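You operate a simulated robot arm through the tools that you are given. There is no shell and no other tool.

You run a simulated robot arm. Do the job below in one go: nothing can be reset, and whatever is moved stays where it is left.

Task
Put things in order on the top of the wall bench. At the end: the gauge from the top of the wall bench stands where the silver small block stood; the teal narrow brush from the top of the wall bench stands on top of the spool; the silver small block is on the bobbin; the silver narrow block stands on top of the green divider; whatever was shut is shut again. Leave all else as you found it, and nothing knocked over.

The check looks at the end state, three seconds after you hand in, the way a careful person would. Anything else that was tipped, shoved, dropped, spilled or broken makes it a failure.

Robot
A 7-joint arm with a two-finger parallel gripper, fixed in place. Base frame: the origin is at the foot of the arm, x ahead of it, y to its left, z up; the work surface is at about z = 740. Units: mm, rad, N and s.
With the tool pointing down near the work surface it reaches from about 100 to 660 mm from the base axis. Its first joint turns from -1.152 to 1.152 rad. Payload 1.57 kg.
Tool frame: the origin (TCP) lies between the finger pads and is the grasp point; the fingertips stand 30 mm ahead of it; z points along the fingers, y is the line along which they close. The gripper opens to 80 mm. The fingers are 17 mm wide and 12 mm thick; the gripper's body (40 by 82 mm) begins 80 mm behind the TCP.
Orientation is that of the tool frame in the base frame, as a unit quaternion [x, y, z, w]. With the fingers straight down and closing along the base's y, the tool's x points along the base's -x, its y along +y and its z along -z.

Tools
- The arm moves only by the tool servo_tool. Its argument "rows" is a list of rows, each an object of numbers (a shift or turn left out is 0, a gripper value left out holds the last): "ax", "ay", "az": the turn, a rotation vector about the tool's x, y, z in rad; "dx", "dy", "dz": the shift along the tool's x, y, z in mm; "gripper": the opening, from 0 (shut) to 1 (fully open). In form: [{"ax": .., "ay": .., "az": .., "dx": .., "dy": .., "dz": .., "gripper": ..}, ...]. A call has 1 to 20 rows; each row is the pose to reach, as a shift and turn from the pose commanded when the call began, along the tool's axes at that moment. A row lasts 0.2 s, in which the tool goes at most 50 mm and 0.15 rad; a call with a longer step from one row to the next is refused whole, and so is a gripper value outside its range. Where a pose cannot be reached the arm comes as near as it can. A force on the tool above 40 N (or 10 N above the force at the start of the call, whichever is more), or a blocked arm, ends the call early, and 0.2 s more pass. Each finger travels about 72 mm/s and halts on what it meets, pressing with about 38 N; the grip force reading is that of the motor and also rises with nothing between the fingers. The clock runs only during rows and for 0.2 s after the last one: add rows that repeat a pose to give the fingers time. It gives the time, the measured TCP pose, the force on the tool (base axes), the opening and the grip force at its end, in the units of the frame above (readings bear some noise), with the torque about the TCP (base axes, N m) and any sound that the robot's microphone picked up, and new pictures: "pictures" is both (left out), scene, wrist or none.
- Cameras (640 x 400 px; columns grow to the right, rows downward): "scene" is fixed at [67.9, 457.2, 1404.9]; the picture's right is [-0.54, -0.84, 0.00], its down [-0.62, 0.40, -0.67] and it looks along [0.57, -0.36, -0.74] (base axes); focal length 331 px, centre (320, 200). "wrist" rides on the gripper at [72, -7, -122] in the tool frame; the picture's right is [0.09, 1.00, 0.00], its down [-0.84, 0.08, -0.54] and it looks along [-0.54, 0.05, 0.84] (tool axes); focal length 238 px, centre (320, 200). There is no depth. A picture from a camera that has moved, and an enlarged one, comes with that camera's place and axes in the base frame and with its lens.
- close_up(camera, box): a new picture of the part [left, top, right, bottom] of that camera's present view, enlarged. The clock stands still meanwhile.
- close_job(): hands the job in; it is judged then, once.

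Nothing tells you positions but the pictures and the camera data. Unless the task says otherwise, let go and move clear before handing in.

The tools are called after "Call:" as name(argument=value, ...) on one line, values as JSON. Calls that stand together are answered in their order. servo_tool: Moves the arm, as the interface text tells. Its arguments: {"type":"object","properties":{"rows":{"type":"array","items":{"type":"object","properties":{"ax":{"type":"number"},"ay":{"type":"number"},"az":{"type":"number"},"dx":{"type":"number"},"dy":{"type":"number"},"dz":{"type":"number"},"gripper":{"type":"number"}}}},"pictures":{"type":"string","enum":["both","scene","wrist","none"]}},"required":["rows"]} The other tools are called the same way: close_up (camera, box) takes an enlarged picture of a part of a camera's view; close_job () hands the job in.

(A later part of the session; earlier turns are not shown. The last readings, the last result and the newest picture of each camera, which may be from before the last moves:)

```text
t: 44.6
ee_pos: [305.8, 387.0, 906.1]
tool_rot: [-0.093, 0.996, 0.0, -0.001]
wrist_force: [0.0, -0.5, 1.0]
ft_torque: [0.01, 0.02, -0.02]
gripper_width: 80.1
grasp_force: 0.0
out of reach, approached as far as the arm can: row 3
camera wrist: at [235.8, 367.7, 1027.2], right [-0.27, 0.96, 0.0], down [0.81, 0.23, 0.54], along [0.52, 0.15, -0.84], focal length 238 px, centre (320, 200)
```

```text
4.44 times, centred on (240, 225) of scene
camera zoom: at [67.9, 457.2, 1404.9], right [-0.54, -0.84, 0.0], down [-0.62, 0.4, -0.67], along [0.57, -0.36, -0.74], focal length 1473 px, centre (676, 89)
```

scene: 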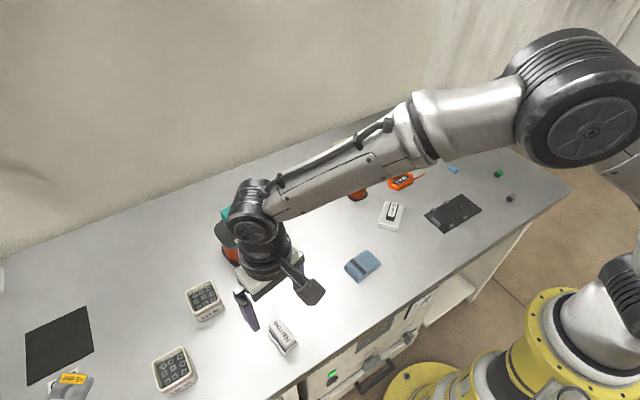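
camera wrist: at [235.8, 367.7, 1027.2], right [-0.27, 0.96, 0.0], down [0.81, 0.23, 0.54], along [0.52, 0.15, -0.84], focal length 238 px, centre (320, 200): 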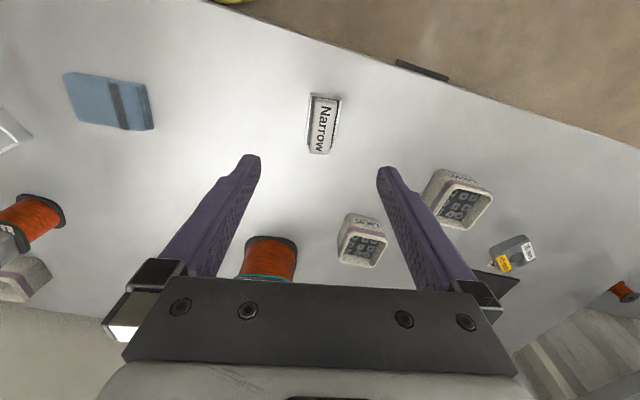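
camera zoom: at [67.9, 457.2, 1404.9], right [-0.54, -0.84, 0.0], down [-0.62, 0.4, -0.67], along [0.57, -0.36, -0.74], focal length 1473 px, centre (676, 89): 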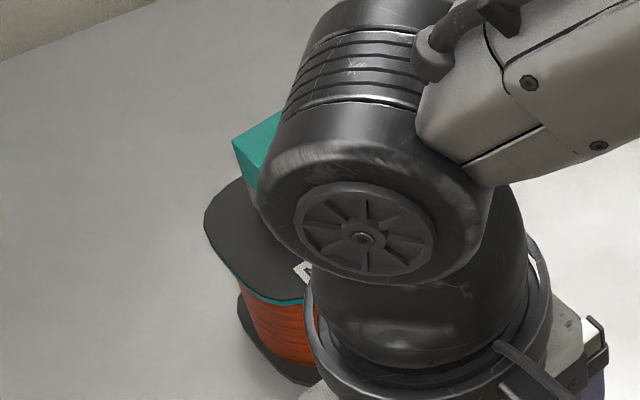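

Another small orange reel shows at the far left end of the bench, at the right edge of the wrist view. I'll look closely at it before going on.

Call:
close_up(camera="wrist", box=[560, 250, 640, 310])

Call:
close_up(camera="wrist", box=[470, 220, 640, 330])

Call:
close_up(camera="scene", box=[0, 240, 60, 300])

```text
6.67 times, centred on (600, 280) of wrist
camera zoom: at [235.8, 367.7, 1027.2], right [-0.27, 0.96, 0.0], down [0.81, 0.23, 0.54], along [0.52, 0.15, -0.84], focal length 1589 px, centre (-1547, -333)
```

zoom: 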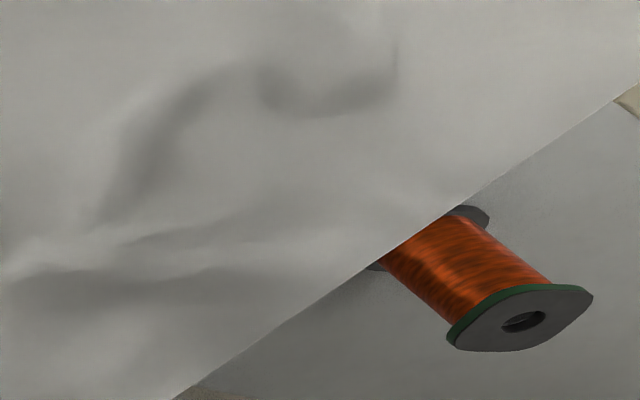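

```text
3.64 times, centred on (555, 275) of wrist
camera zoom: at [235.8, 367.7, 1027.2], right [-0.27, 0.96, 0.0], down [0.81, 0.23, 0.54], along [0.52, 0.15, -0.84], focal length 867 px, centre (-534, -73)
```

zoom: 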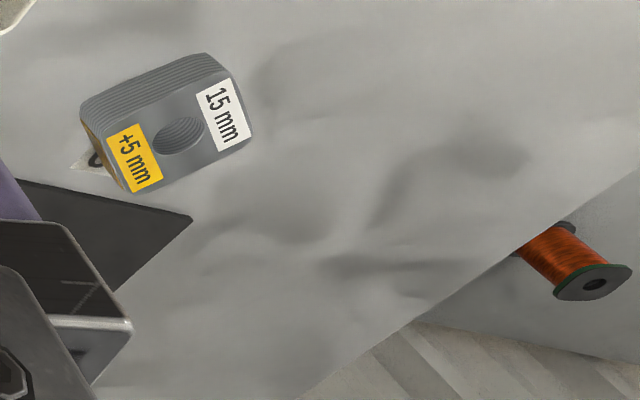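

```text
6.67 times, centred on (30, 270) of scene
camera zoom: at [67.9, 457.2, 1404.9], right [-0.54, -0.84, 0.0], down [-0.62, 0.4, -0.67], along [0.57, -0.36, -0.74], focal length 2209 px, centre (2253, -267)
```

zoom: 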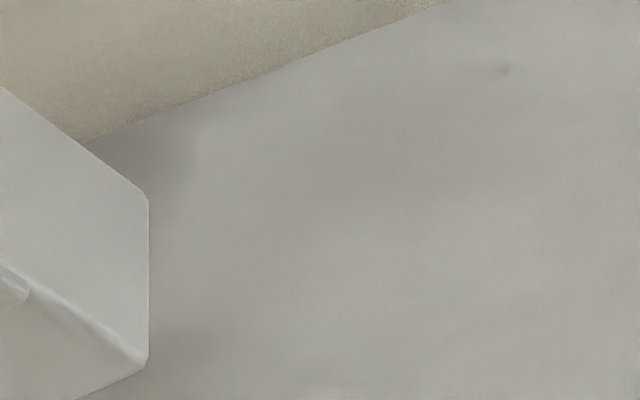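

That reel sits beyond the bench's left end, on another surface. To understand the surroundings better, I'll rise and turn the tool so the wrist camera looks left.

Call:
servo_tool(rows=[{"dz": -20, "az": -0.14}, {"dz": -40, "az": -0.28}, {"dz": -60, "az": -0.42}, {"dz": -60, "az": -0.56}, {"dz": -60, "az": -0.7}, {"dz": -60, "az": -0.84}, {"dz": -60, "az": -0.98}, {"dz": -60, "az": -1.1}, {"dz": -60, "az": -1.1}])

```text
t: 46.6
ee_pos: [305.1, 387.5, 965.2]
tool_rot: [-0.6, 0.8, 0.0, 0.0]
wrist_force: [0.8, 0.1, 0.4]
ft_torque: [-0.03, 0.0, 0.02]
gripper_width: 79.9
grasp_force: 0.1
camera wrist: at [290.6, 317.1, 1087.0], right [-0.98, 0.19, 0.0], down [0.16, 0.83, 0.54], along [0.1, 0.53, -0.84], focal length 238 px, centre (320, 200)
```

scene: 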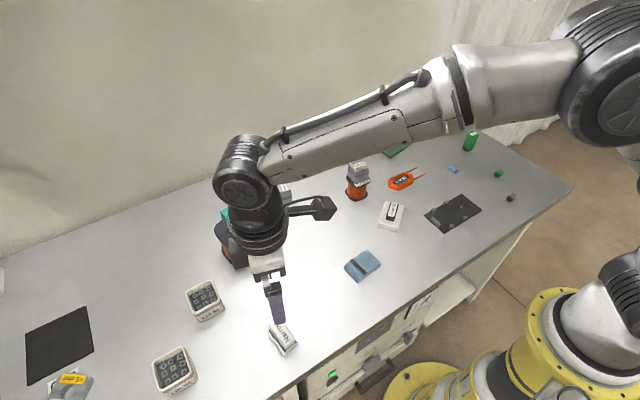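
wrist: 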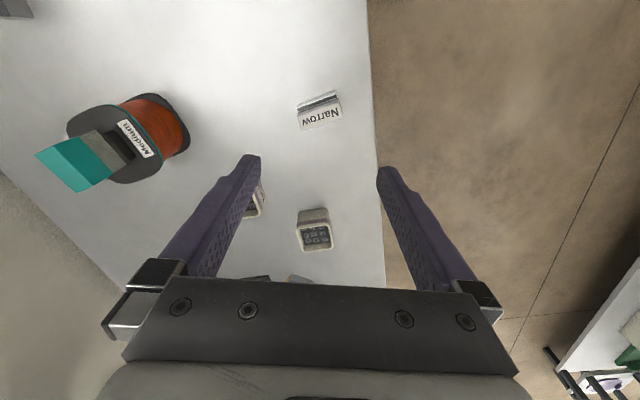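

There is other furniture beyond the bench. I tilt the camera toward the horizontal to see what is on it.

Call:
servo_tool(rows=[{"ay": -0.13, "dz": -10}, {"ay": -0.26, "dz": -20}, {"ay": -0.39, "dz": -30}, {"ay": -0.5, "dz": -40}, {"ay": -0.5, "dz": -40}], pictures="wrist")

```text
t: 47.8
ee_pos: [304.3, 387.1, 1004.5]
tool_rot: [-0.58, 0.776, 0.148, 0.198]
wrist_force: [0.0, -0.3, 0.3]
ft_torque: [-0.04, -0.03, -0.01]
gripper_width: 79.6
grasp_force: 0.0
camera wrist: at [276.4, 269.2, 1076.8], right [-0.98, 0.2, -0.04], down [0.06, 0.48, 0.88], along [0.2, 0.86, -0.48], focal length 238 px, centre (320, 200)
```

wrist: 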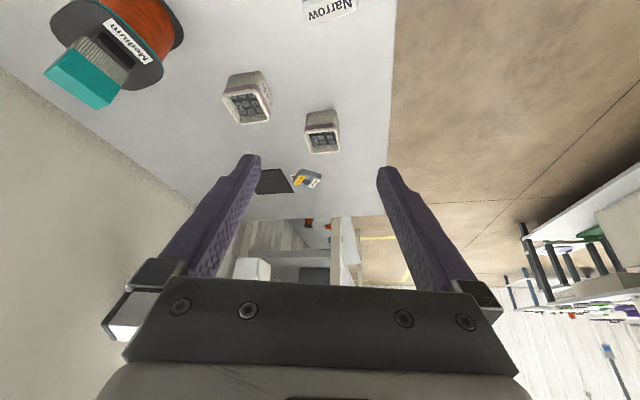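

Call:
close_up(camera="wrist", box=[240, 200, 400, 290])

Call:
close_up(camera="wrist", box=[480, 150, 640, 260])

Call:
close_up(camera="wrist", box=[480, 250, 640, 380])

Call:
close_up(camera="wrist", box=[290, 205, 350, 240])

```text
4.00 times, centred on (320, 245) of wrist
camera zoom: at [276.4, 269.2, 1076.8], right [-0.98, 0.2, -0.04], down [0.06, 0.48, 0.88], along [0.2, 0.86, -0.48], focal length 953 px, centre (320, 20)
```

zoom: 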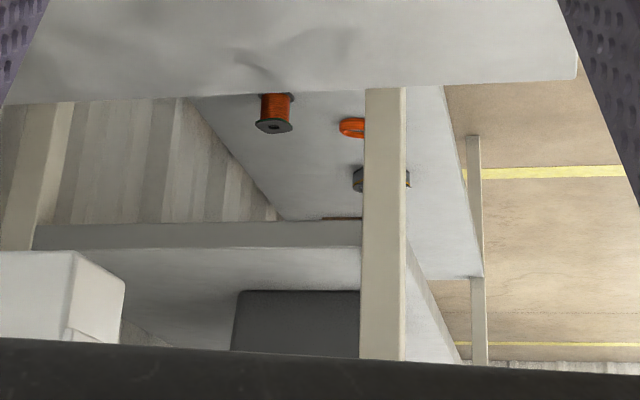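

```text
3.64 times, centred on (560, 205) of wrist
camera zoom: at [276.4, 269.2, 1076.8], right [-0.98, 0.2, -0.04], down [0.06, 0.48, 0.88], along [0.2, 0.86, -0.48], focal length 867 px, centre (-553, 182)
```

zoom: 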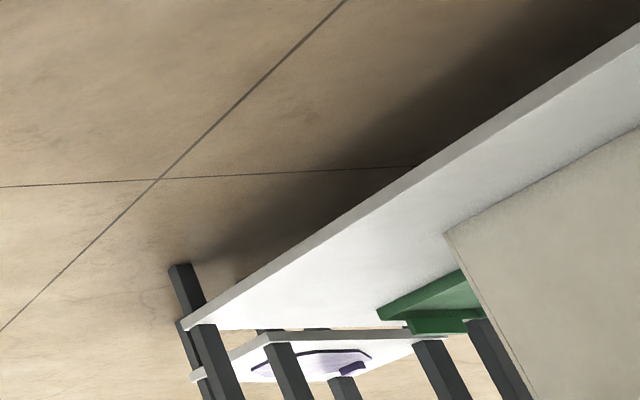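

```text
3.08 times, centred on (560, 315) of wrist
camera zoom: at [276.4, 269.2, 1076.8], right [-0.98, 0.2, -0.04], down [0.06, 0.48, 0.88], along [0.2, 0.86, -0.48], focal length 733 px, centre (-418, -154)
```

zoom: 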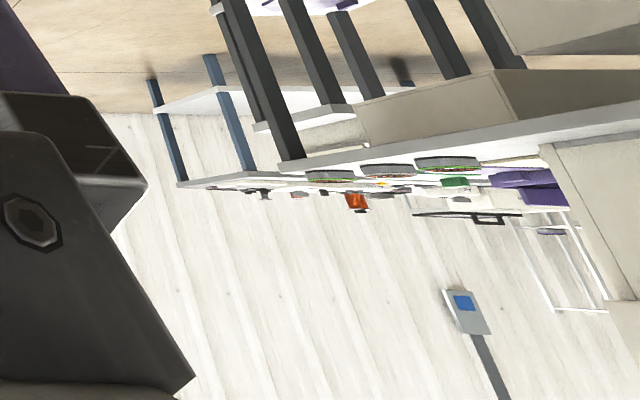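

```text
10.67 times, centred on (320, 222) of wrist
camera zoom: at [276.4, 269.2, 1076.8], right [-0.98, 0.2, -0.04], down [0.06, 0.48, 0.88], along [0.2, 0.86, -0.48], focal length 2542 px, centre (320, -40)
```

zoom: 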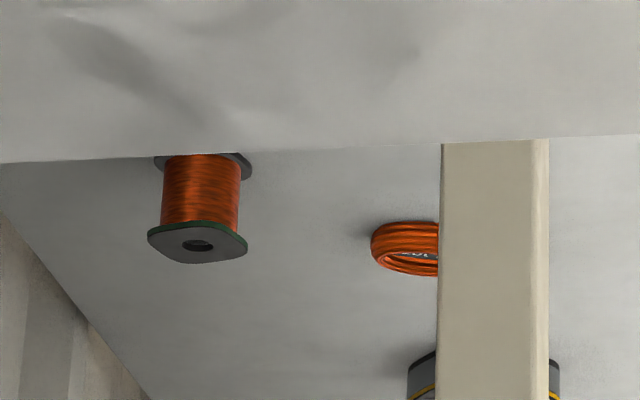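

The other benches hold background reels and coils beyond my reach. I'll read the card under the shim stack and check the remaining labels from here.

Call:
close_up(camera="wrist", box=[255, 160, 335, 200])

Call:
close_up(camera="wrist", box=[210, 60, 350, 160])

Call:
close_up(camera="wrist", box=[30, 0, 190, 110])

Call:
close_up(camera="wrist", box=[540, 290, 620, 320])

```text
8.00 times, centred on (295, 180) of wrist
camera zoom: at [276.4, 269.2, 1076.8], right [-0.98, 0.2, -0.04], down [0.06, 0.48, 0.88], along [0.2, 0.86, -0.48], focal length 1907 px, centre (520, 360)
```

zoom: 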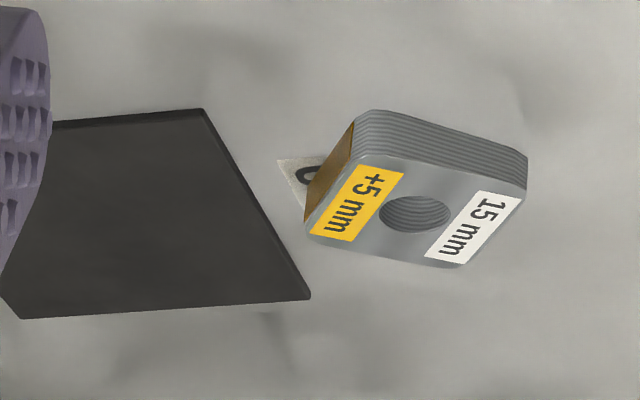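

```text
4.00 times, centred on (280, 110) of wrist
camera zoom: at [276.4, 269.2, 1076.8], right [-0.98, 0.2, -0.04], down [0.06, 0.48, 0.88], along [0.2, 0.86, -0.48], focal length 953 px, centre (480, 560)
```

zoom: 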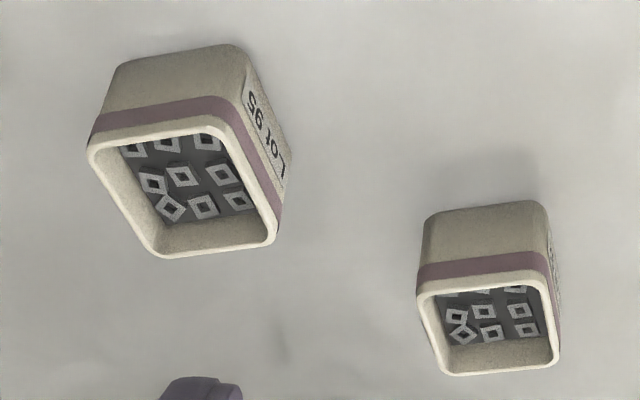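

```text
3.64 times, centred on (110, 55) of wrist
camera zoom: at [276.4, 269.2, 1076.8], right [-0.98, 0.2, -0.04], down [0.06, 0.48, 0.88], along [0.2, 0.86, -0.48], focal length 867 px, centre (1084, 727)
```

zoom: 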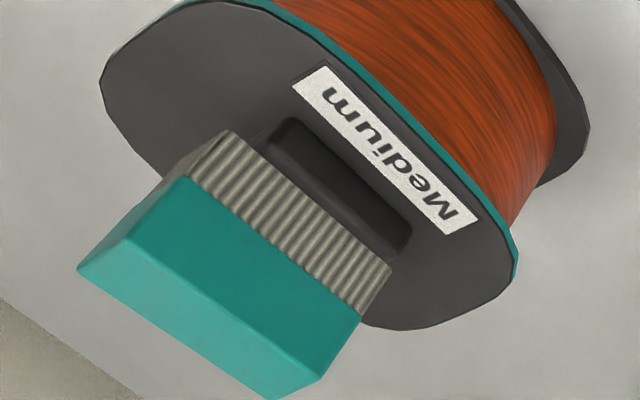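

```text
8.00 times, centred on (580, 305) of wrist
camera zoom: at [276.4, 269.2, 1076.8], right [-0.98, 0.2, -0.04], down [0.06, 0.48, 0.88], along [0.2, 0.86, -0.48], focal length 1907 px, centre (-1760, -640)
```

zoom: 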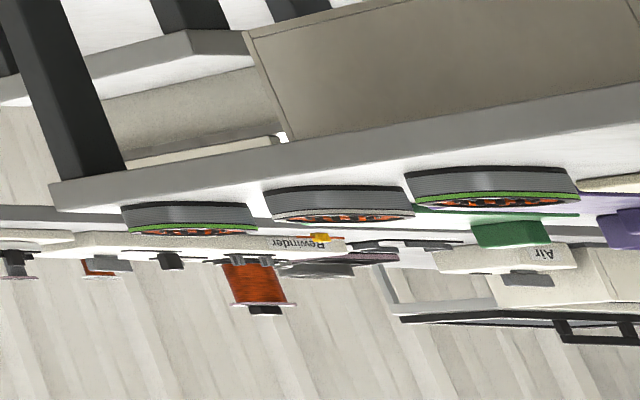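

The room is a motor-rewinding shop, and its rewinder carries a knobbed reel like "Medium", so "Medium" as the spool and the small bored reel as the bobbin holds up. I turn the tool back upright to pick up the Narrow block.

Call:
servo_tool(rows=[{"ay": 0.13}, {"ay": 0.26}, {"ay": 0.39}, {"ay": 0.5}, {"ay": 0.5}], pictures="none")

Call:
servo_tool(rows=[{"az": 0.14, "dz": 15}, {"az": 0.28, "dz": 30}, {"az": 0.42, "dz": 50}, {"az": 0.56, "dz": 70}, {"az": 0.7, "dz": 90}, {"az": 0.84, "dz": 100}, {"az": 0.98, "dz": 104}, {"az": 1.1, "dz": 104}, {"az": 1.1, "dz": 104}], pictures="wrist")

Call:
close_up(camera="wrist", box=[250, 70, 390, 190])

```text
t: 49.0
ee_pos: [305.3, 388.8, 1004.6]
tool_rot: [-0.6, 0.8, -0.001, -0.001]
wrist_force: [0.0, 0.3, 0.4]
ft_torque: [-0.02, -0.05, -0.02]
gripper_width: 80.1
grasp_force: 0.1
```

```text
t: 51.0
ee_pos: [305.9, 387.6, 900.7]
tool_rot: [-0.092, 0.996, 0.001, 0.001]
wrist_force: [0.3, 0.5, 0.4]
ft_torque: [0.01, -0.02, -0.02]
gripper_width: 80.1
grasp_force: 0.1
camera wrist: at [235.5, 368.2, 1022.3], right [-0.27, 0.96, 0.0], down [0.81, 0.23, 0.54], along [0.52, 0.15, -0.84], focal length 238 px, centre (320, 200)
```

wrist: 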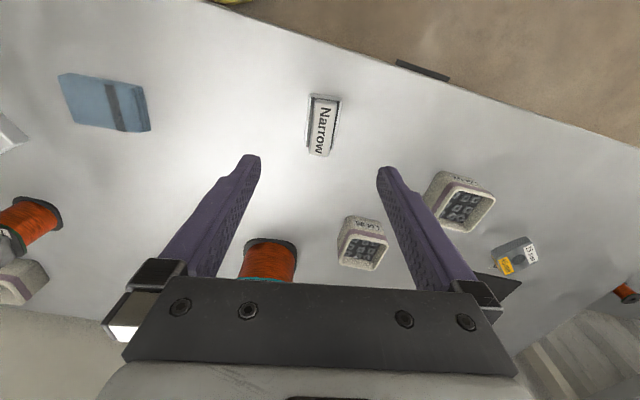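

```text
3.33 times, centred on (320, 130) of wrist
camera zoom: at [235.5, 368.2, 1022.3], right [-0.27, 0.96, 0.0], down [0.81, 0.23, 0.54], along [0.52, 0.15, -0.84], focal length 794 px, centre (320, 433)
```

zoom: 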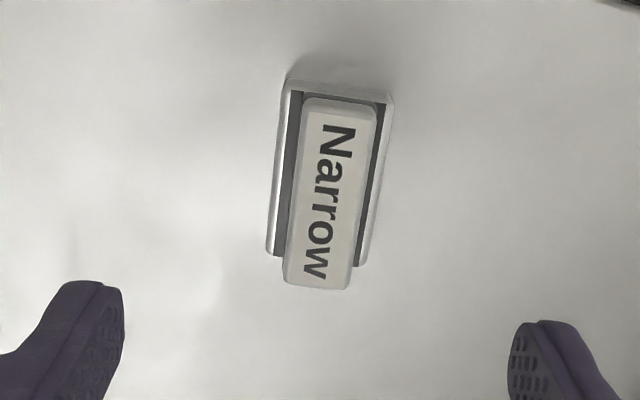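

The Narrow block is about 57 x 33 mm and 39 mm tall. I'll grip it by its ends so it can sit across the near strip of the divider, within reach. First I turn the tool about 86° over it.

Call:
servo_tool(rows=[{"dx": 1.3, "dy": 0.8, "az": -0.14}, {"dx": 1.3, "dy": 0.8, "az": -0.28}, {"dx": 1.3, "dy": 0.8, "az": -0.42}, {"dx": 1.3, "dy": 0.8, "az": -0.56}, {"dx": 1.3, "dy": 0.8, "az": -0.7}, {"dx": 1.3, "dy": 0.8, "az": -0.84}, {"dx": 1.3, "dy": 0.8, "az": -0.98}, {"dx": 1.3, "dy": 0.8, "az": -1.12}, {"dx": 1.3, "dy": 0.8, "az": -1.26}, {"dx": 1.3, "dy": 0.8, "az": -1.4}, {"dx": 1.3, "dy": 0.8, "az": -1.495}, {"dx": 1.3, "dy": 0.8, "az": -1.495}])

Call:
close_up(camera="wrist", box=[250, 70, 390, 190])

Call:
close_up(camera="scene", box=[250, 300, 330, 370])

```text
t: 53.6
ee_pos: [302.2, 387.1, 900.7]
tool_rot: [0.746, -0.666, 0.0, -0.001]
wrist_force: [0.0, 0.2, -0.5]
ft_torque: [0.01, 0.0, -0.03]
gripper_width: 80.1
grasp_force: 0.1
camera wrist: at [317.4, 317.2, 1022.6], right [-0.98, -0.2, 0.0], down [-0.17, 0.82, 0.54], along [-0.11, 0.53, -0.84], focal length 238 px, centre (320, 200)
```

scene: 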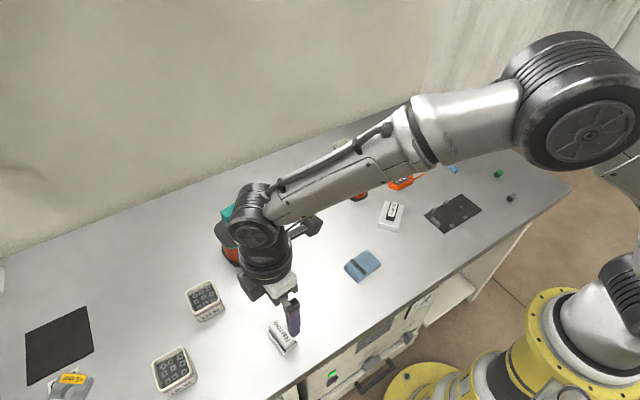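
wrist: 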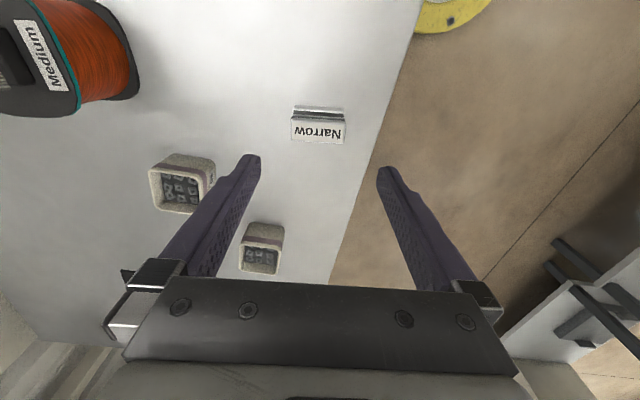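

```text
3.33 times, centred on (320, 130) of wrist
camera zoom: at [317.4, 317.2, 1022.6], right [-0.98, -0.2, 0.0], down [-0.17, 0.82, 0.54], along [-0.11, 0.53, -0.84], focal length 794 px, centre (320, 433)
```

zoom: 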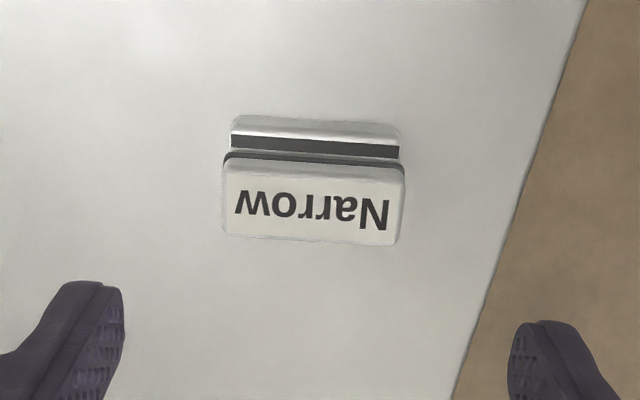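

```text
5.71 times, centred on (290, 335) of scene
camera zoom: at [67.9, 457.2, 1404.9], right [-0.54, -0.84, 0.0], down [-0.62, 0.4, -0.67], along [0.57, -0.36, -0.74], focal length 1894 px, centre (491, -571)
```

zoom: 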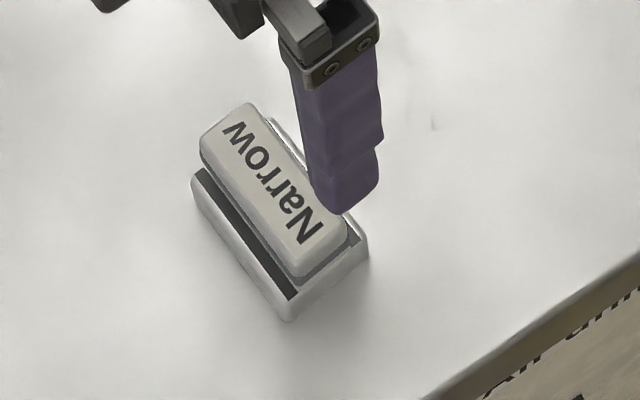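

The block is 58 mm long, about 3 mm off-centre and nearly aligned with the fingers. I correct and descend around its ends.

Call:
servo_tool(rows=[{"dx": -0.9, "dy": -3, "dz": 25, "az": -0.045}, {"dx": -0.9, "dy": -3, "dz": 65, "az": -0.045}, {"dx": -0.9, "dy": -3, "dz": 100, "az": -0.045}, {"dx": -0.9, "dy": -3, "dz": 118, "az": -0.045}, {"dx": -0.9, "dy": -3, "dz": 125.5, "az": -0.045}, {"dx": -0.9, "dy": -3, "dz": 125.5, "az": -0.045}])

Call:
close_up(camera="wrist", box=[240, 100, 400, 230])

```text
t: 55.0
ee_pos: [306.1, 390.7, 774.6]
tool_rot: [0.76, -0.65, 0.0, 0.0]
wrist_force: [0.3, -0.5, -0.7]
ft_torque: [-0.02, 0.0, 0.01]
gripper_width: 80.0
grasp_force: 0.1
camera wrist: at [324.0, 320.3, 896.8], right [-0.97, -0.24, 0.0], down [-0.21, 0.81, 0.54], along [-0.13, 0.53, -0.84], focal length 238 px, centre (320, 200)
```

scene: 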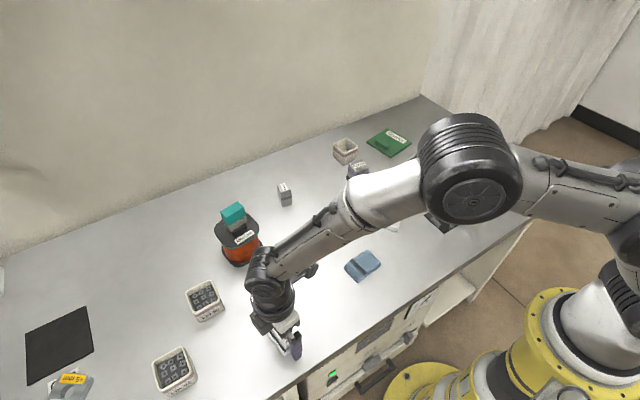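
wrist: 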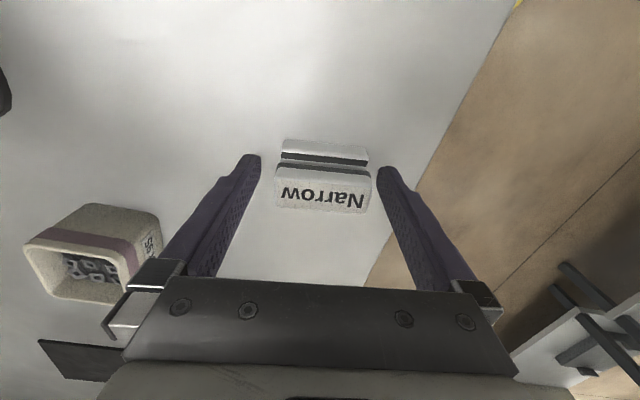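

```text
3.08 times, centred on (320, 165) of wrist
camera zoom: at [324.0, 320.3, 896.8], right [-0.97, -0.24, 0.0], down [-0.21, 0.81, 0.54], along [-0.13, 0.53, -0.84], focal length 733 px, centre (320, 308)
```

zoom: 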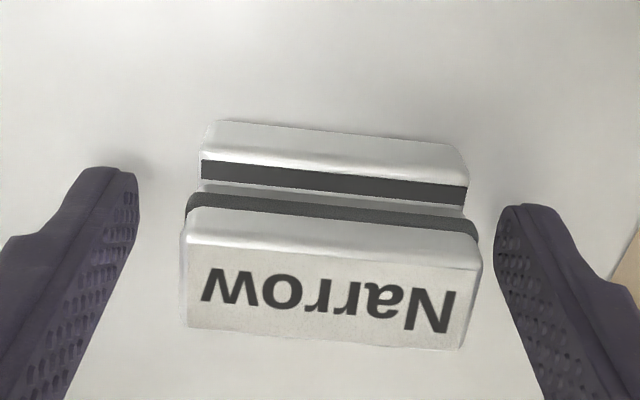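

The fingers straddle the block with clearance at both ends. I shift 2.4 mm to centre, then close.

Call:
servo_tool(rows=[{"dy": 2.4, "az": -0.02}, {"dy": 2.4, "az": -0.02, "gripper": 0.8}, {"dy": 2.4, "az": -0.02, "gripper": 0}, {"dy": 2.4, "az": -0.02, "gripper": 0}, {"dy": 2.4, "az": -0.02, "gripper": 0}, {"dy": 2.4, "az": -0.02, "gripper": 0}, {"dy": 2.4, "az": -0.02, "dz": -6, "gripper": 0}, {"dy": 2.4, "az": -0.02, "dz": -12, "gripper": 0}, {"dy": 2.4, "az": -0.02, "dz": -12, "gripper": 0}])

Call:
close_up(camera="wrist", box=[240, 110, 400, 240])

Call:
close_up(camera="scene", box=[250, 290, 330, 370])

```text
t: 57.0
ee_pos: [303.7, 388.0, 788.8]
tool_rot: [0.766, -0.643, -0.001, 0.0]
wrist_force: [-0.3, 0.2, -1.9]
ft_torque: [-0.02, -0.01, 0.01]
gripper_width: 56.1
grasp_force: 38.0
camera wrist: at [322.5, 319.5, 909.3], right [-0.96, -0.26, 0.0], down [-0.22, 0.81, 0.54], along [-0.14, 0.52, -0.84], focal length 238 px, centre (320, 200)
```

scene: 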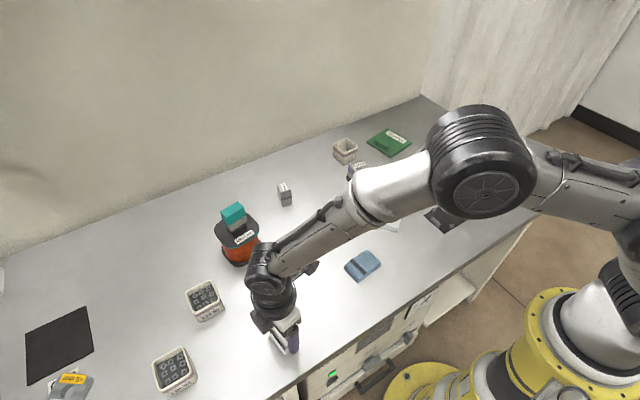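
wrist: 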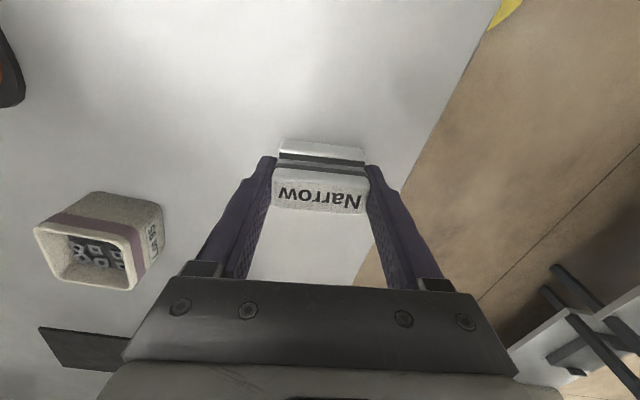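

```text
3.08 times, centred on (320, 175) of wrist
camera zoom: at [322.5, 319.5, 909.3], right [-0.96, -0.26, 0.0], down [-0.22, 0.81, 0.54], along [-0.14, 0.52, -0.84], focal length 733 px, centre (320, 277)
```

zoom: 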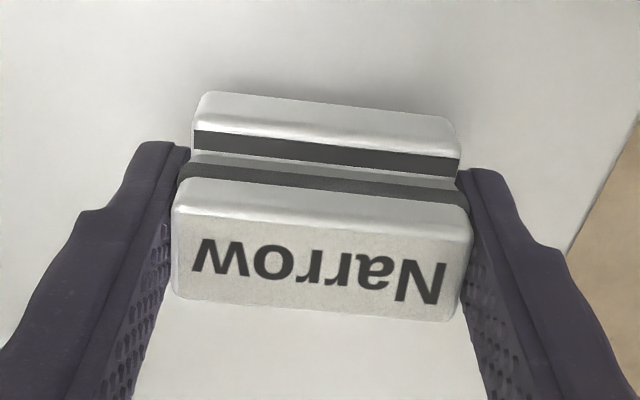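

```text
5.00 times, centred on (290, 330) of scene
camera zoom: at [67.9, 457.2, 1404.9], right [-0.54, -0.84, 0.0], down [-0.62, 0.4, -0.67], along [0.57, -0.36, -0.74], focal length 1657 px, centre (470, -450)
```

zoom: 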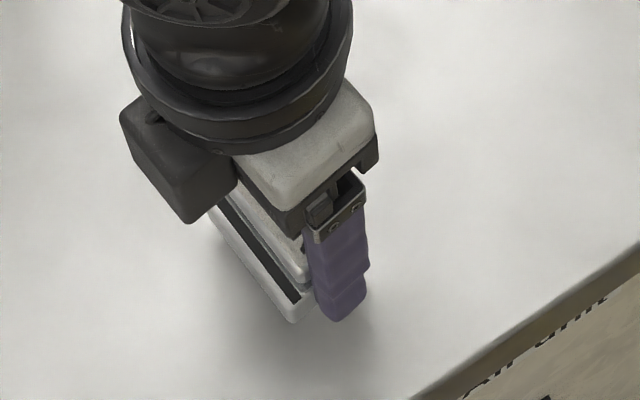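

The Narrow block is held by its ends. I lift it high and carry it across to the divider, turning the tool back on the way and passing inside and well above the stacked items.

Call:
servo_tool(rows=[{"dz": -40}, {"dz": -85, "az": 0.1}, {"dx": 15.6, "dy": -2.3, "dz": -125, "az": 0.2}, {"dx": 51.8, "dy": -6.1, "dz": -150, "az": 0.3}, {"dx": 95.3, "dy": -10.7, "dz": -151, "az": 0.4}, {"dx": 139.9, "dy": -16, "dz": -151, "az": 0.5}, {"dx": 183.5, "dy": -21.5, "dz": -151, "az": 0.6}, {"dx": 228.1, "dy": -26.9, "dz": -151, "az": 0.7}, {"dx": 271.9, "dy": -33.4, "dz": -151, "az": 0.8}, {"dx": 316.9, "dy": -40.7, "dz": -151, "az": 0.9}, {"dx": 361.2, "dy": -50.2, "dz": -151, "az": 1.0}, {"dx": 404.6, "dy": -60.8, "dz": -151, "az": 1.1}, {"dx": 447.5, "dy": -73.5, "dz": -151, "az": 1.2}, {"dx": 488.3, "dy": -91.8, "dz": -151, "az": 1.3}, {"dx": 528, "dy": -115.2, "dz": -151, "az": 1.4}, {"dx": 565.7, "dy": -139.1, "dz": -151, "az": 1.5}, {"dx": 596.9, "dy": -161, "dz": -151, "az": 1.6}, {"dx": 596.9, "dy": -161, "dz": -151, "az": 1.6}])

Call:
close_up(camera="wrist", box=[240, 60, 400, 190])

Call:
close_up(camera="scene", box=[330, 90, 450, 190])

```text
t: 60.8
ee_pos: [565.9, -171.6, 939.6]
tool_rot: [-0.071, 0.997, 0.0, 0.0]
wrist_force: [-0.1, -0.9, -1.0]
ft_torque: [0.01, 0.01, 0.0]
gripper_width: 55.8
grasp_force: 38.1
camera wrist: at [494.9, -187.6, 1060.7], right [-0.23, 0.97, 0.0], down [0.82, 0.2, 0.54], along [0.53, 0.13, -0.84], focal length 238 px, centre (320, 200)
```

scene: 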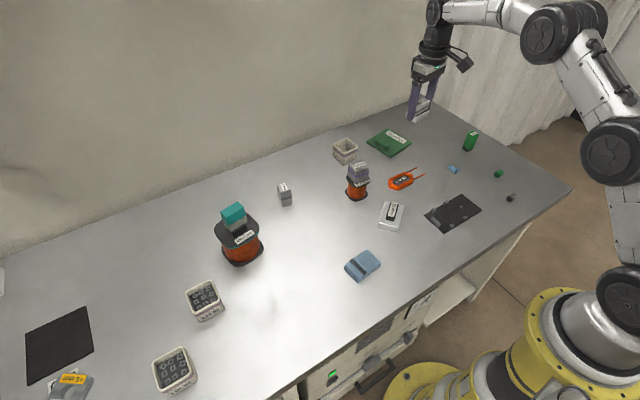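
wrist: 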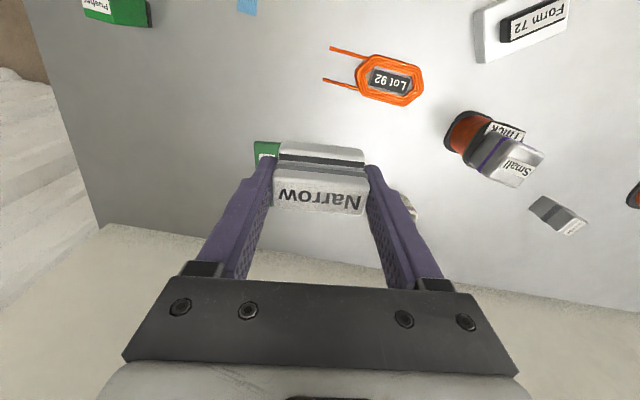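

```text
3.08 times, centred on (320, 125) of wrist
camera zoom: at [494.9, -187.6, 1060.7], right [-0.23, 0.97, 0.0], down [0.82, 0.2, 0.54], along [0.53, 0.13, -0.84], focal length 733 px, centre (320, 431)
```

zoom: 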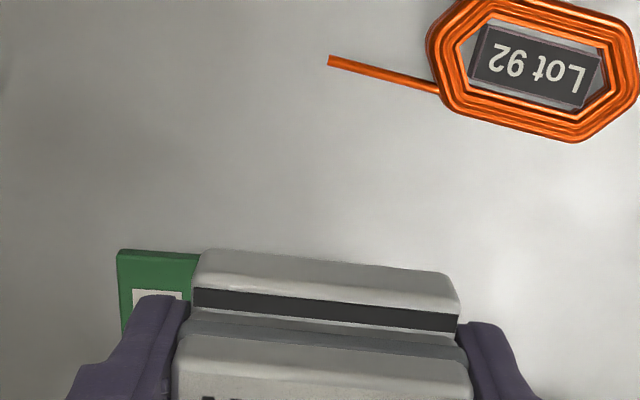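

```text
4.00 times, centred on (390, 140) of scene
camera zoom: at [68.0, 457.2, 1404.9], right [-0.54, -0.84, 0.0], down [-0.62, 0.4, -0.67], along [0.57, -0.36, -0.74], focal length 1326 px, centre (40, 440)
```

zoom: 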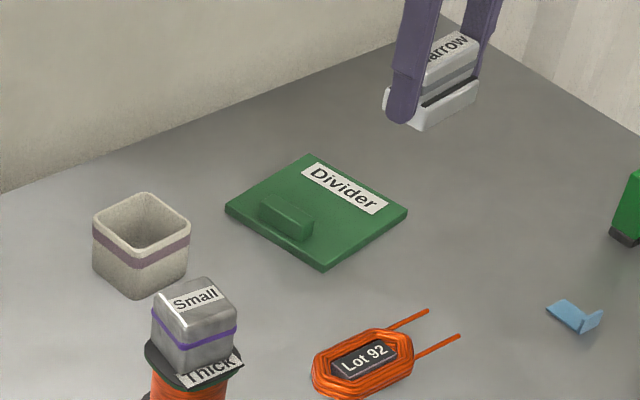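

The divider plate spans roughly (602,-141), (617,-242), (720,-227) and (701,-125), with its knob on the far side of the near strip. I descend toward the near strip and stop above it to check alignment.

Call:
servo_tool(rows=[{"dz": 40}, {"dx": -9.2, "dy": -6.4, "dz": 80}, {"dx": -23, "dy": -15.4, "dz": 105}, {"dx": -41.8, "dy": -25.2, "dz": 120}, {"dx": -55.8, "dy": -33.3, "dz": 130}, {"dx": -55.8, "dy": -33.3, "dz": 130}])

Call:
close_up(camera="wrist", box=[220, 90, 420, 240])

Call:
close_up(camera="scene", box=[350, 100, 450, 180])

```text
t: 62.2
ee_pos: [627.2, -195.8, 808.4]
tool_rot: [-0.072, 0.997, 0.001, 0.001]
wrist_force: [0.2, 0.3, -1.5]
ft_torque: [0.03, -0.03, 0.01]
gripper_width: 55.8
grasp_force: 38.2
camera wrist: at [556.8, -212.2, 929.6], right [-0.24, 0.97, 0.0], down [0.82, 0.2, 0.54], along [0.53, 0.13, -0.84], focal length 238 px, centre (320, 200)
```

scene: 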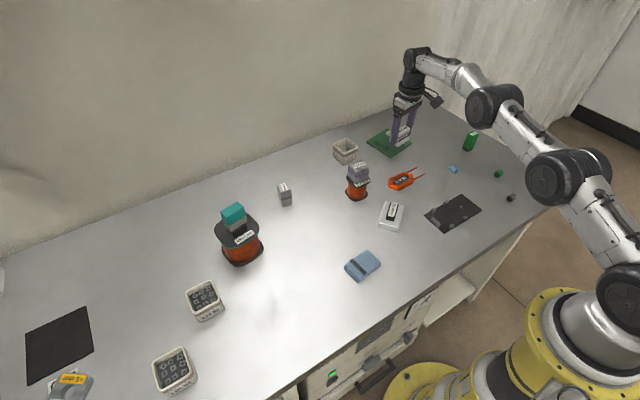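
wrist: 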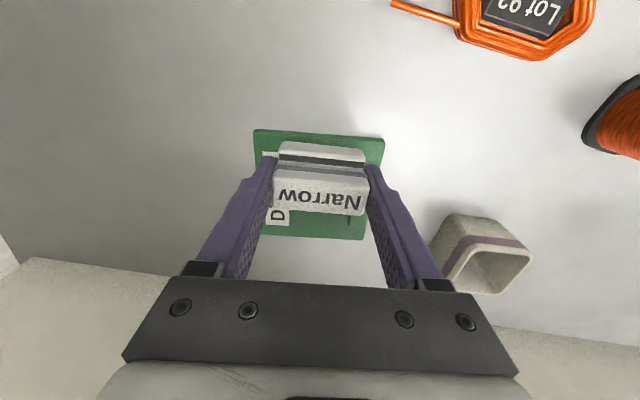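

```text
2.67 times, centred on (320, 165) of wrist
camera zoom: at [556.8, -212.2, 929.6], right [-0.24, 0.97, 0.0], down [0.82, 0.2, 0.54], along [0.53, 0.13, -0.84], focal length 636 px, centre (320, 293)
```

zoom: 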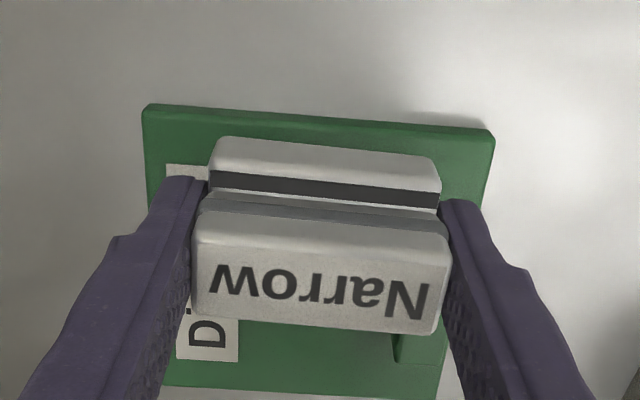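

```text
5.00 times, centred on (400, 140) of scene
camera zoom: at [68.0, 457.2, 1404.9], right [-0.54, -0.84, 0.0], down [-0.62, 0.4, -0.67], along [0.57, -0.36, -0.74], focal length 1657 px, centre (-80, 500)
```

zoom: 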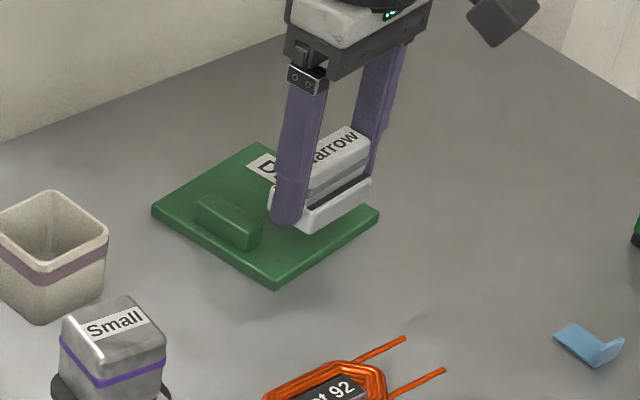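

The wrist view shows the plate directly beneath, its near edge about 14 mm to the base side of the tool point. I need the knob's position relative to the block, so I zoom in further.

Call:
close_up(camera="wrist", box=[300, 190, 390, 250])

Call:
close_up(camera="scene", box=[365, 120, 430, 165])

```text
6.67 times, centred on (345, 220) of wrist
camera zoom: at [556.8, -212.2, 929.6], right [-0.24, 0.97, 0.0], down [0.82, 0.2, 0.54], along [0.53, 0.13, -0.84], focal length 1589 px, centre (153, 67)
```

zoom: 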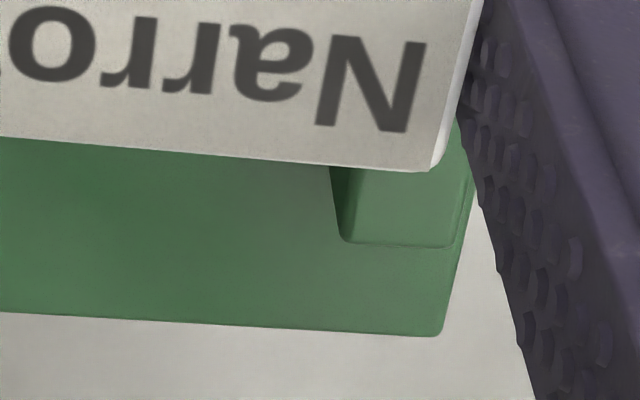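

```text
8.89 times, centred on (398, 142) of scene
camera zoom: at [68.0, 457.2, 1404.9], right [-0.54, -0.84, 0.0], down [-0.62, 0.4, -0.67], along [0.57, -0.36, -0.74], focal length 2946 px, centre (-369, 711)
```

zoom: 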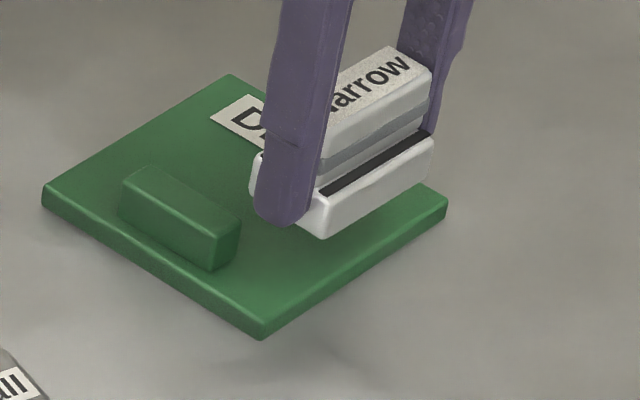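

The knob lies 30–45 mm to the left of the tool point, so the block clears it. I shift 4 mm right and 3 mm outward, then lower to just above the plate.

Call:
servo_tool(rows=[{"dx": -1.5, "dy": -2, "dz": 3}, {"dx": -3, "dy": -4, "dz": 8}, {"dx": -3, "dy": -4, "dz": 15}, {"dx": -3, "dy": -4, "dz": 18}, {"dx": -3, "dy": -4, "dz": 18}])

Call:
close_up(camera="wrist", box=[220, 90, 420, 240])

Call:
close_up(camera="scene", box=[365, 120, 430, 165])

```text
t: 63.4
ee_pos: [629.5, -199.2, 789.2]
tool_rot: [-0.072, 0.997, 0.0, 0.0]
wrist_force: [0.3, -0.6, -0.9]
ft_torque: [0.01, 0.02, -0.01]
gripper_width: 55.7
grasp_force: 37.7
camera wrist: at [559.6, -216.0, 911.8], right [-0.24, 0.97, 0.0], down [0.82, 0.2, 0.54], along [0.53, 0.13, -0.84], focal length 238 px, centre (320, 200)
```

scene: 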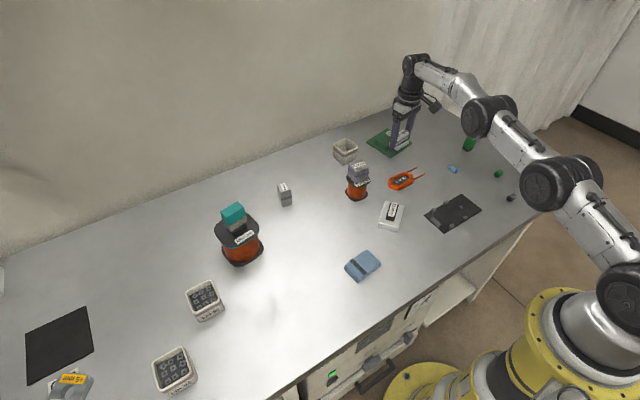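
wrist: 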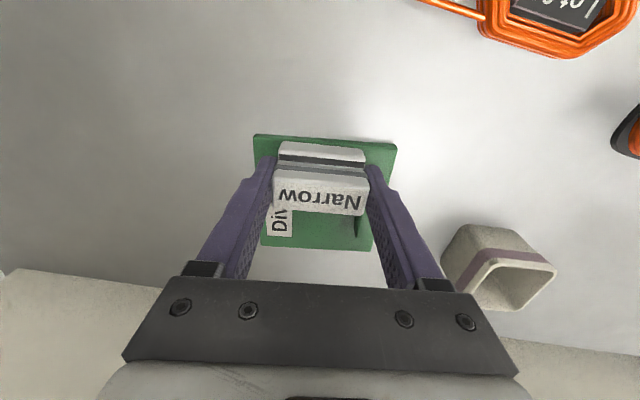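

```text
2.67 times, centred on (320, 165) of wrist
camera zoom: at [559.6, -216.0, 911.8], right [-0.24, 0.97, 0.0], down [0.82, 0.2, 0.54], along [0.53, 0.13, -0.84], focal length 636 px, centre (320, 293)
```

zoom: 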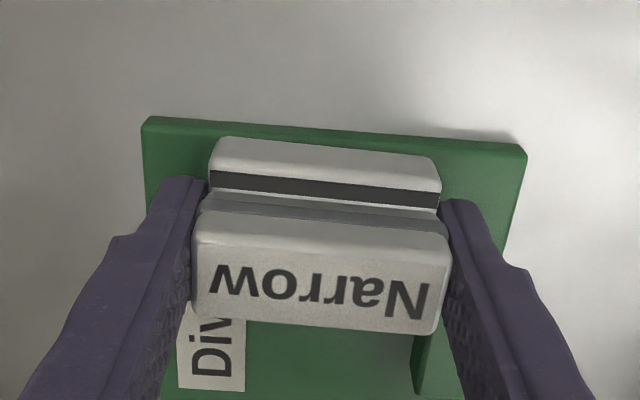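

```text
8.89 times, centred on (398, 142) of scene
camera zoom: at [68.0, 457.2, 1404.9], right [-0.54, -0.84, 0.0], down [-0.62, 0.4, -0.67], along [0.57, -0.36, -0.74], focal length 2946 px, centre (-369, 711)
```

zoom: 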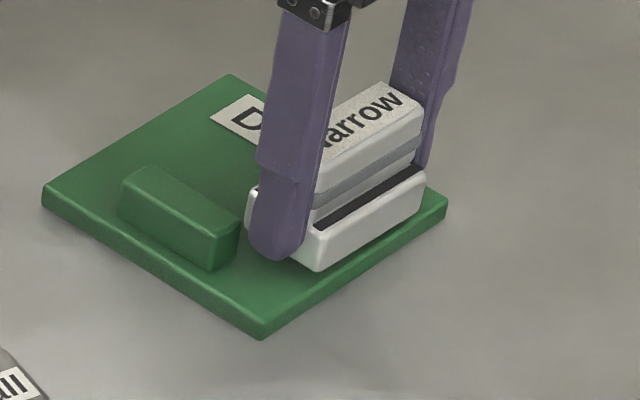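

The block is over the plate just inside its near edge and clear of the knob. I push 1.5 mm further out and lower in small steps.

Call:
servo_tool(rows=[{"dx": -1.5}, {"dx": -1.5, "dz": 1.5}, {"dx": -1.5, "dz": 2.5}, {"dx": -1.5, "dz": 2.5}], pictures="none")

```text
t: 64.4
ee_pos: [630.9, -200.0, 788.7]
tool_rot: [-0.072, 0.997, 0.0, 0.0]
wrist_force: [-0.2, 0.1, -1.4]
ft_torque: [0.0, 0.02, 0.04]
gripper_width: 55.5
grasp_force: 38.4
```

Call:
servo_tool(rows=[{"dz": 1}, {"dz": 2}, {"dz": 2}], pictures="none")

```text
t: 65.2
ee_pos: [631.9, -198.5, 786.7]
tool_rot: [-0.073, 0.997, 0.0, 0.0]
wrist_force: [-0.2, 1.0, -1.5]
ft_torque: [0.03, -0.01, 0.0]
gripper_width: 56.0
grasp_force: 38.2
```

There is still no contact, so I continue down in small steps.

Call:
servo_tool(rows=[{"dz": 1}, {"dz": 2}, {"dz": 2}], pictures="none")

Call:
close_up(camera="scene", box=[365, 120, 430, 165])

```text
t: 66.0
ee_pos: [631.5, -198.9, 784.6]
tool_rot: [-0.072, 0.997, -0.001, 0.002]
wrist_force: [-1.9, -1.5, 4.6]
ft_torque: [0.11, 0.1, 0.04]
gripper_width: 56.0
grasp_force: 37.9
```

```text
8.89 times, centred on (398, 142) of scene
camera zoom: at [67.8, 457.2, 1404.9], right [-0.54, -0.84, 0.0], down [-0.62, 0.4, -0.68], along [0.57, -0.36, -0.74], focal length 2946 px, centre (-369, 711)
```

zoom: 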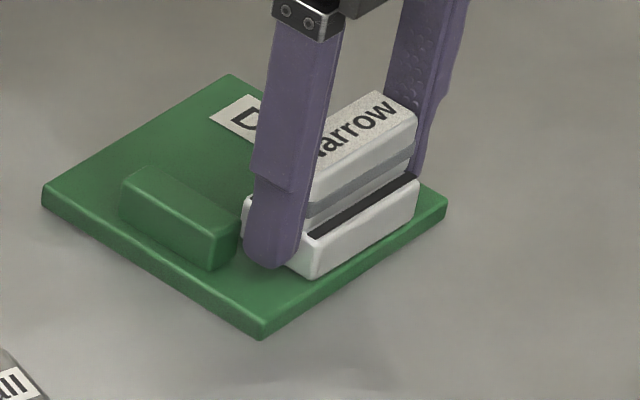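

Contact is made at plate level with light force. I check the knob clearance before letting go.

Call:
close_up(camera="wrist", box=[300, 180, 400, 260])

Call:
close_up(camera="wrist", box=[220, 100, 420, 200])

Call:
close_up(camera="scene", box=[380, 130, 410, 155])

```text
5.00 times, centred on (350, 220) of wrist
camera zoom: at [561.2, -216.1, 906.7], right [-0.24, 0.97, 0.0], down [0.82, 0.2, 0.54], along [0.53, 0.13, -0.84], focal length 1192 px, centre (170, 100)
```

zoom: 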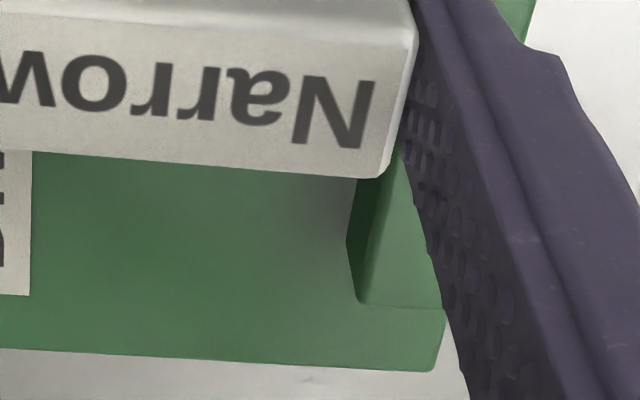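

```text
3.20 times, centred on (320, 150) of wrist
camera zoom: at [561.2, -216.1, 906.7], right [-0.24, 0.97, 0.0], down [0.82, 0.2, 0.54], along [0.53, 0.13, -0.84], focal length 763 px, centre (320, 360)
```

zoom: 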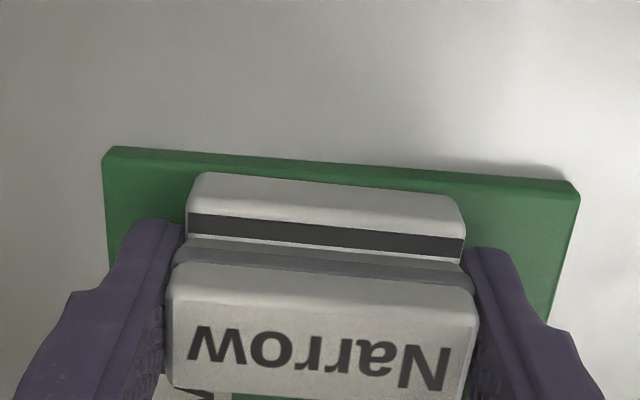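

```text
16.00 times, centred on (395, 142) of scene
camera zoom: at [67.8, 457.2, 1404.9], right [-0.54, -0.84, 0.0], down [-0.62, 0.4, -0.68], along [0.57, -0.36, -0.74], focal length 5302 px, centre (-880, 1120)
```

zoom: 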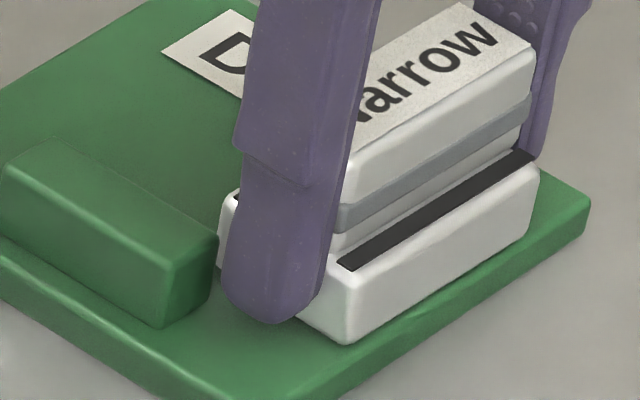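

The block sits on the plate with a green margin in front and a gap to the knob. I open the fingers modestly and rise straight up.

Call:
servo_tool(rows=[{"gripper": 0.76}, {"gripper": 0.8}, {"gripper": 0.8}, {"gripper": 0.8}], pictures="none")

Call:
close_up(camera="scene", box=[365, 120, 430, 165])

Call:
close_up(camera="wrist", box=[220, 100, 420, 240])

```text
t: 67.0
ee_pos: [632.3, -199.5, 784.6]
tool_rot: [-0.073, 0.997, 0.0, 0.001]
wrist_force: [0.3, -0.4, -0.6]
ft_torque: [-0.01, 0.01, -0.01]
gripper_width: 64.0
grasp_force: 0.1
```

```text
8.89 times, centred on (398, 142) of scene
camera zoom: at [67.9, 457.2, 1404.9], right [-0.54, -0.84, 0.0], down [-0.62, 0.4, -0.67], along [0.57, -0.36, -0.74], focal length 2946 px, centre (-369, 711)
```

zoom: 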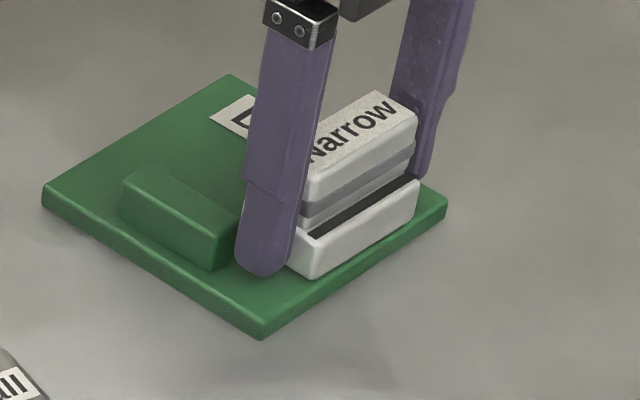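

```text
2.86 times, centred on (320, 170) of wrist
camera zoom: at [561.1, -215.9, 905.9], right [-0.24, 0.97, 0.0], down [0.82, 0.2, 0.54], along [0.53, 0.13, -0.84], focal length 681 px, centre (320, 286)
```

zoom: 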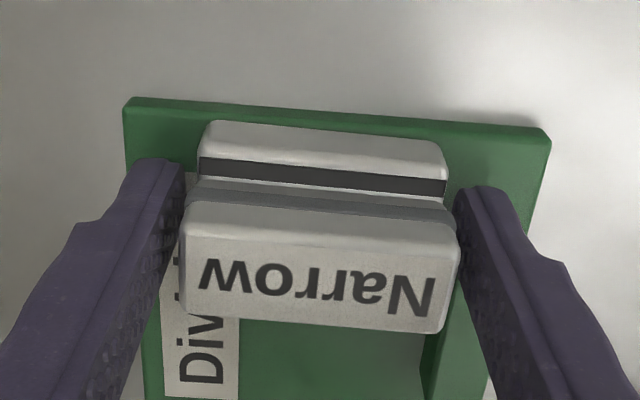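

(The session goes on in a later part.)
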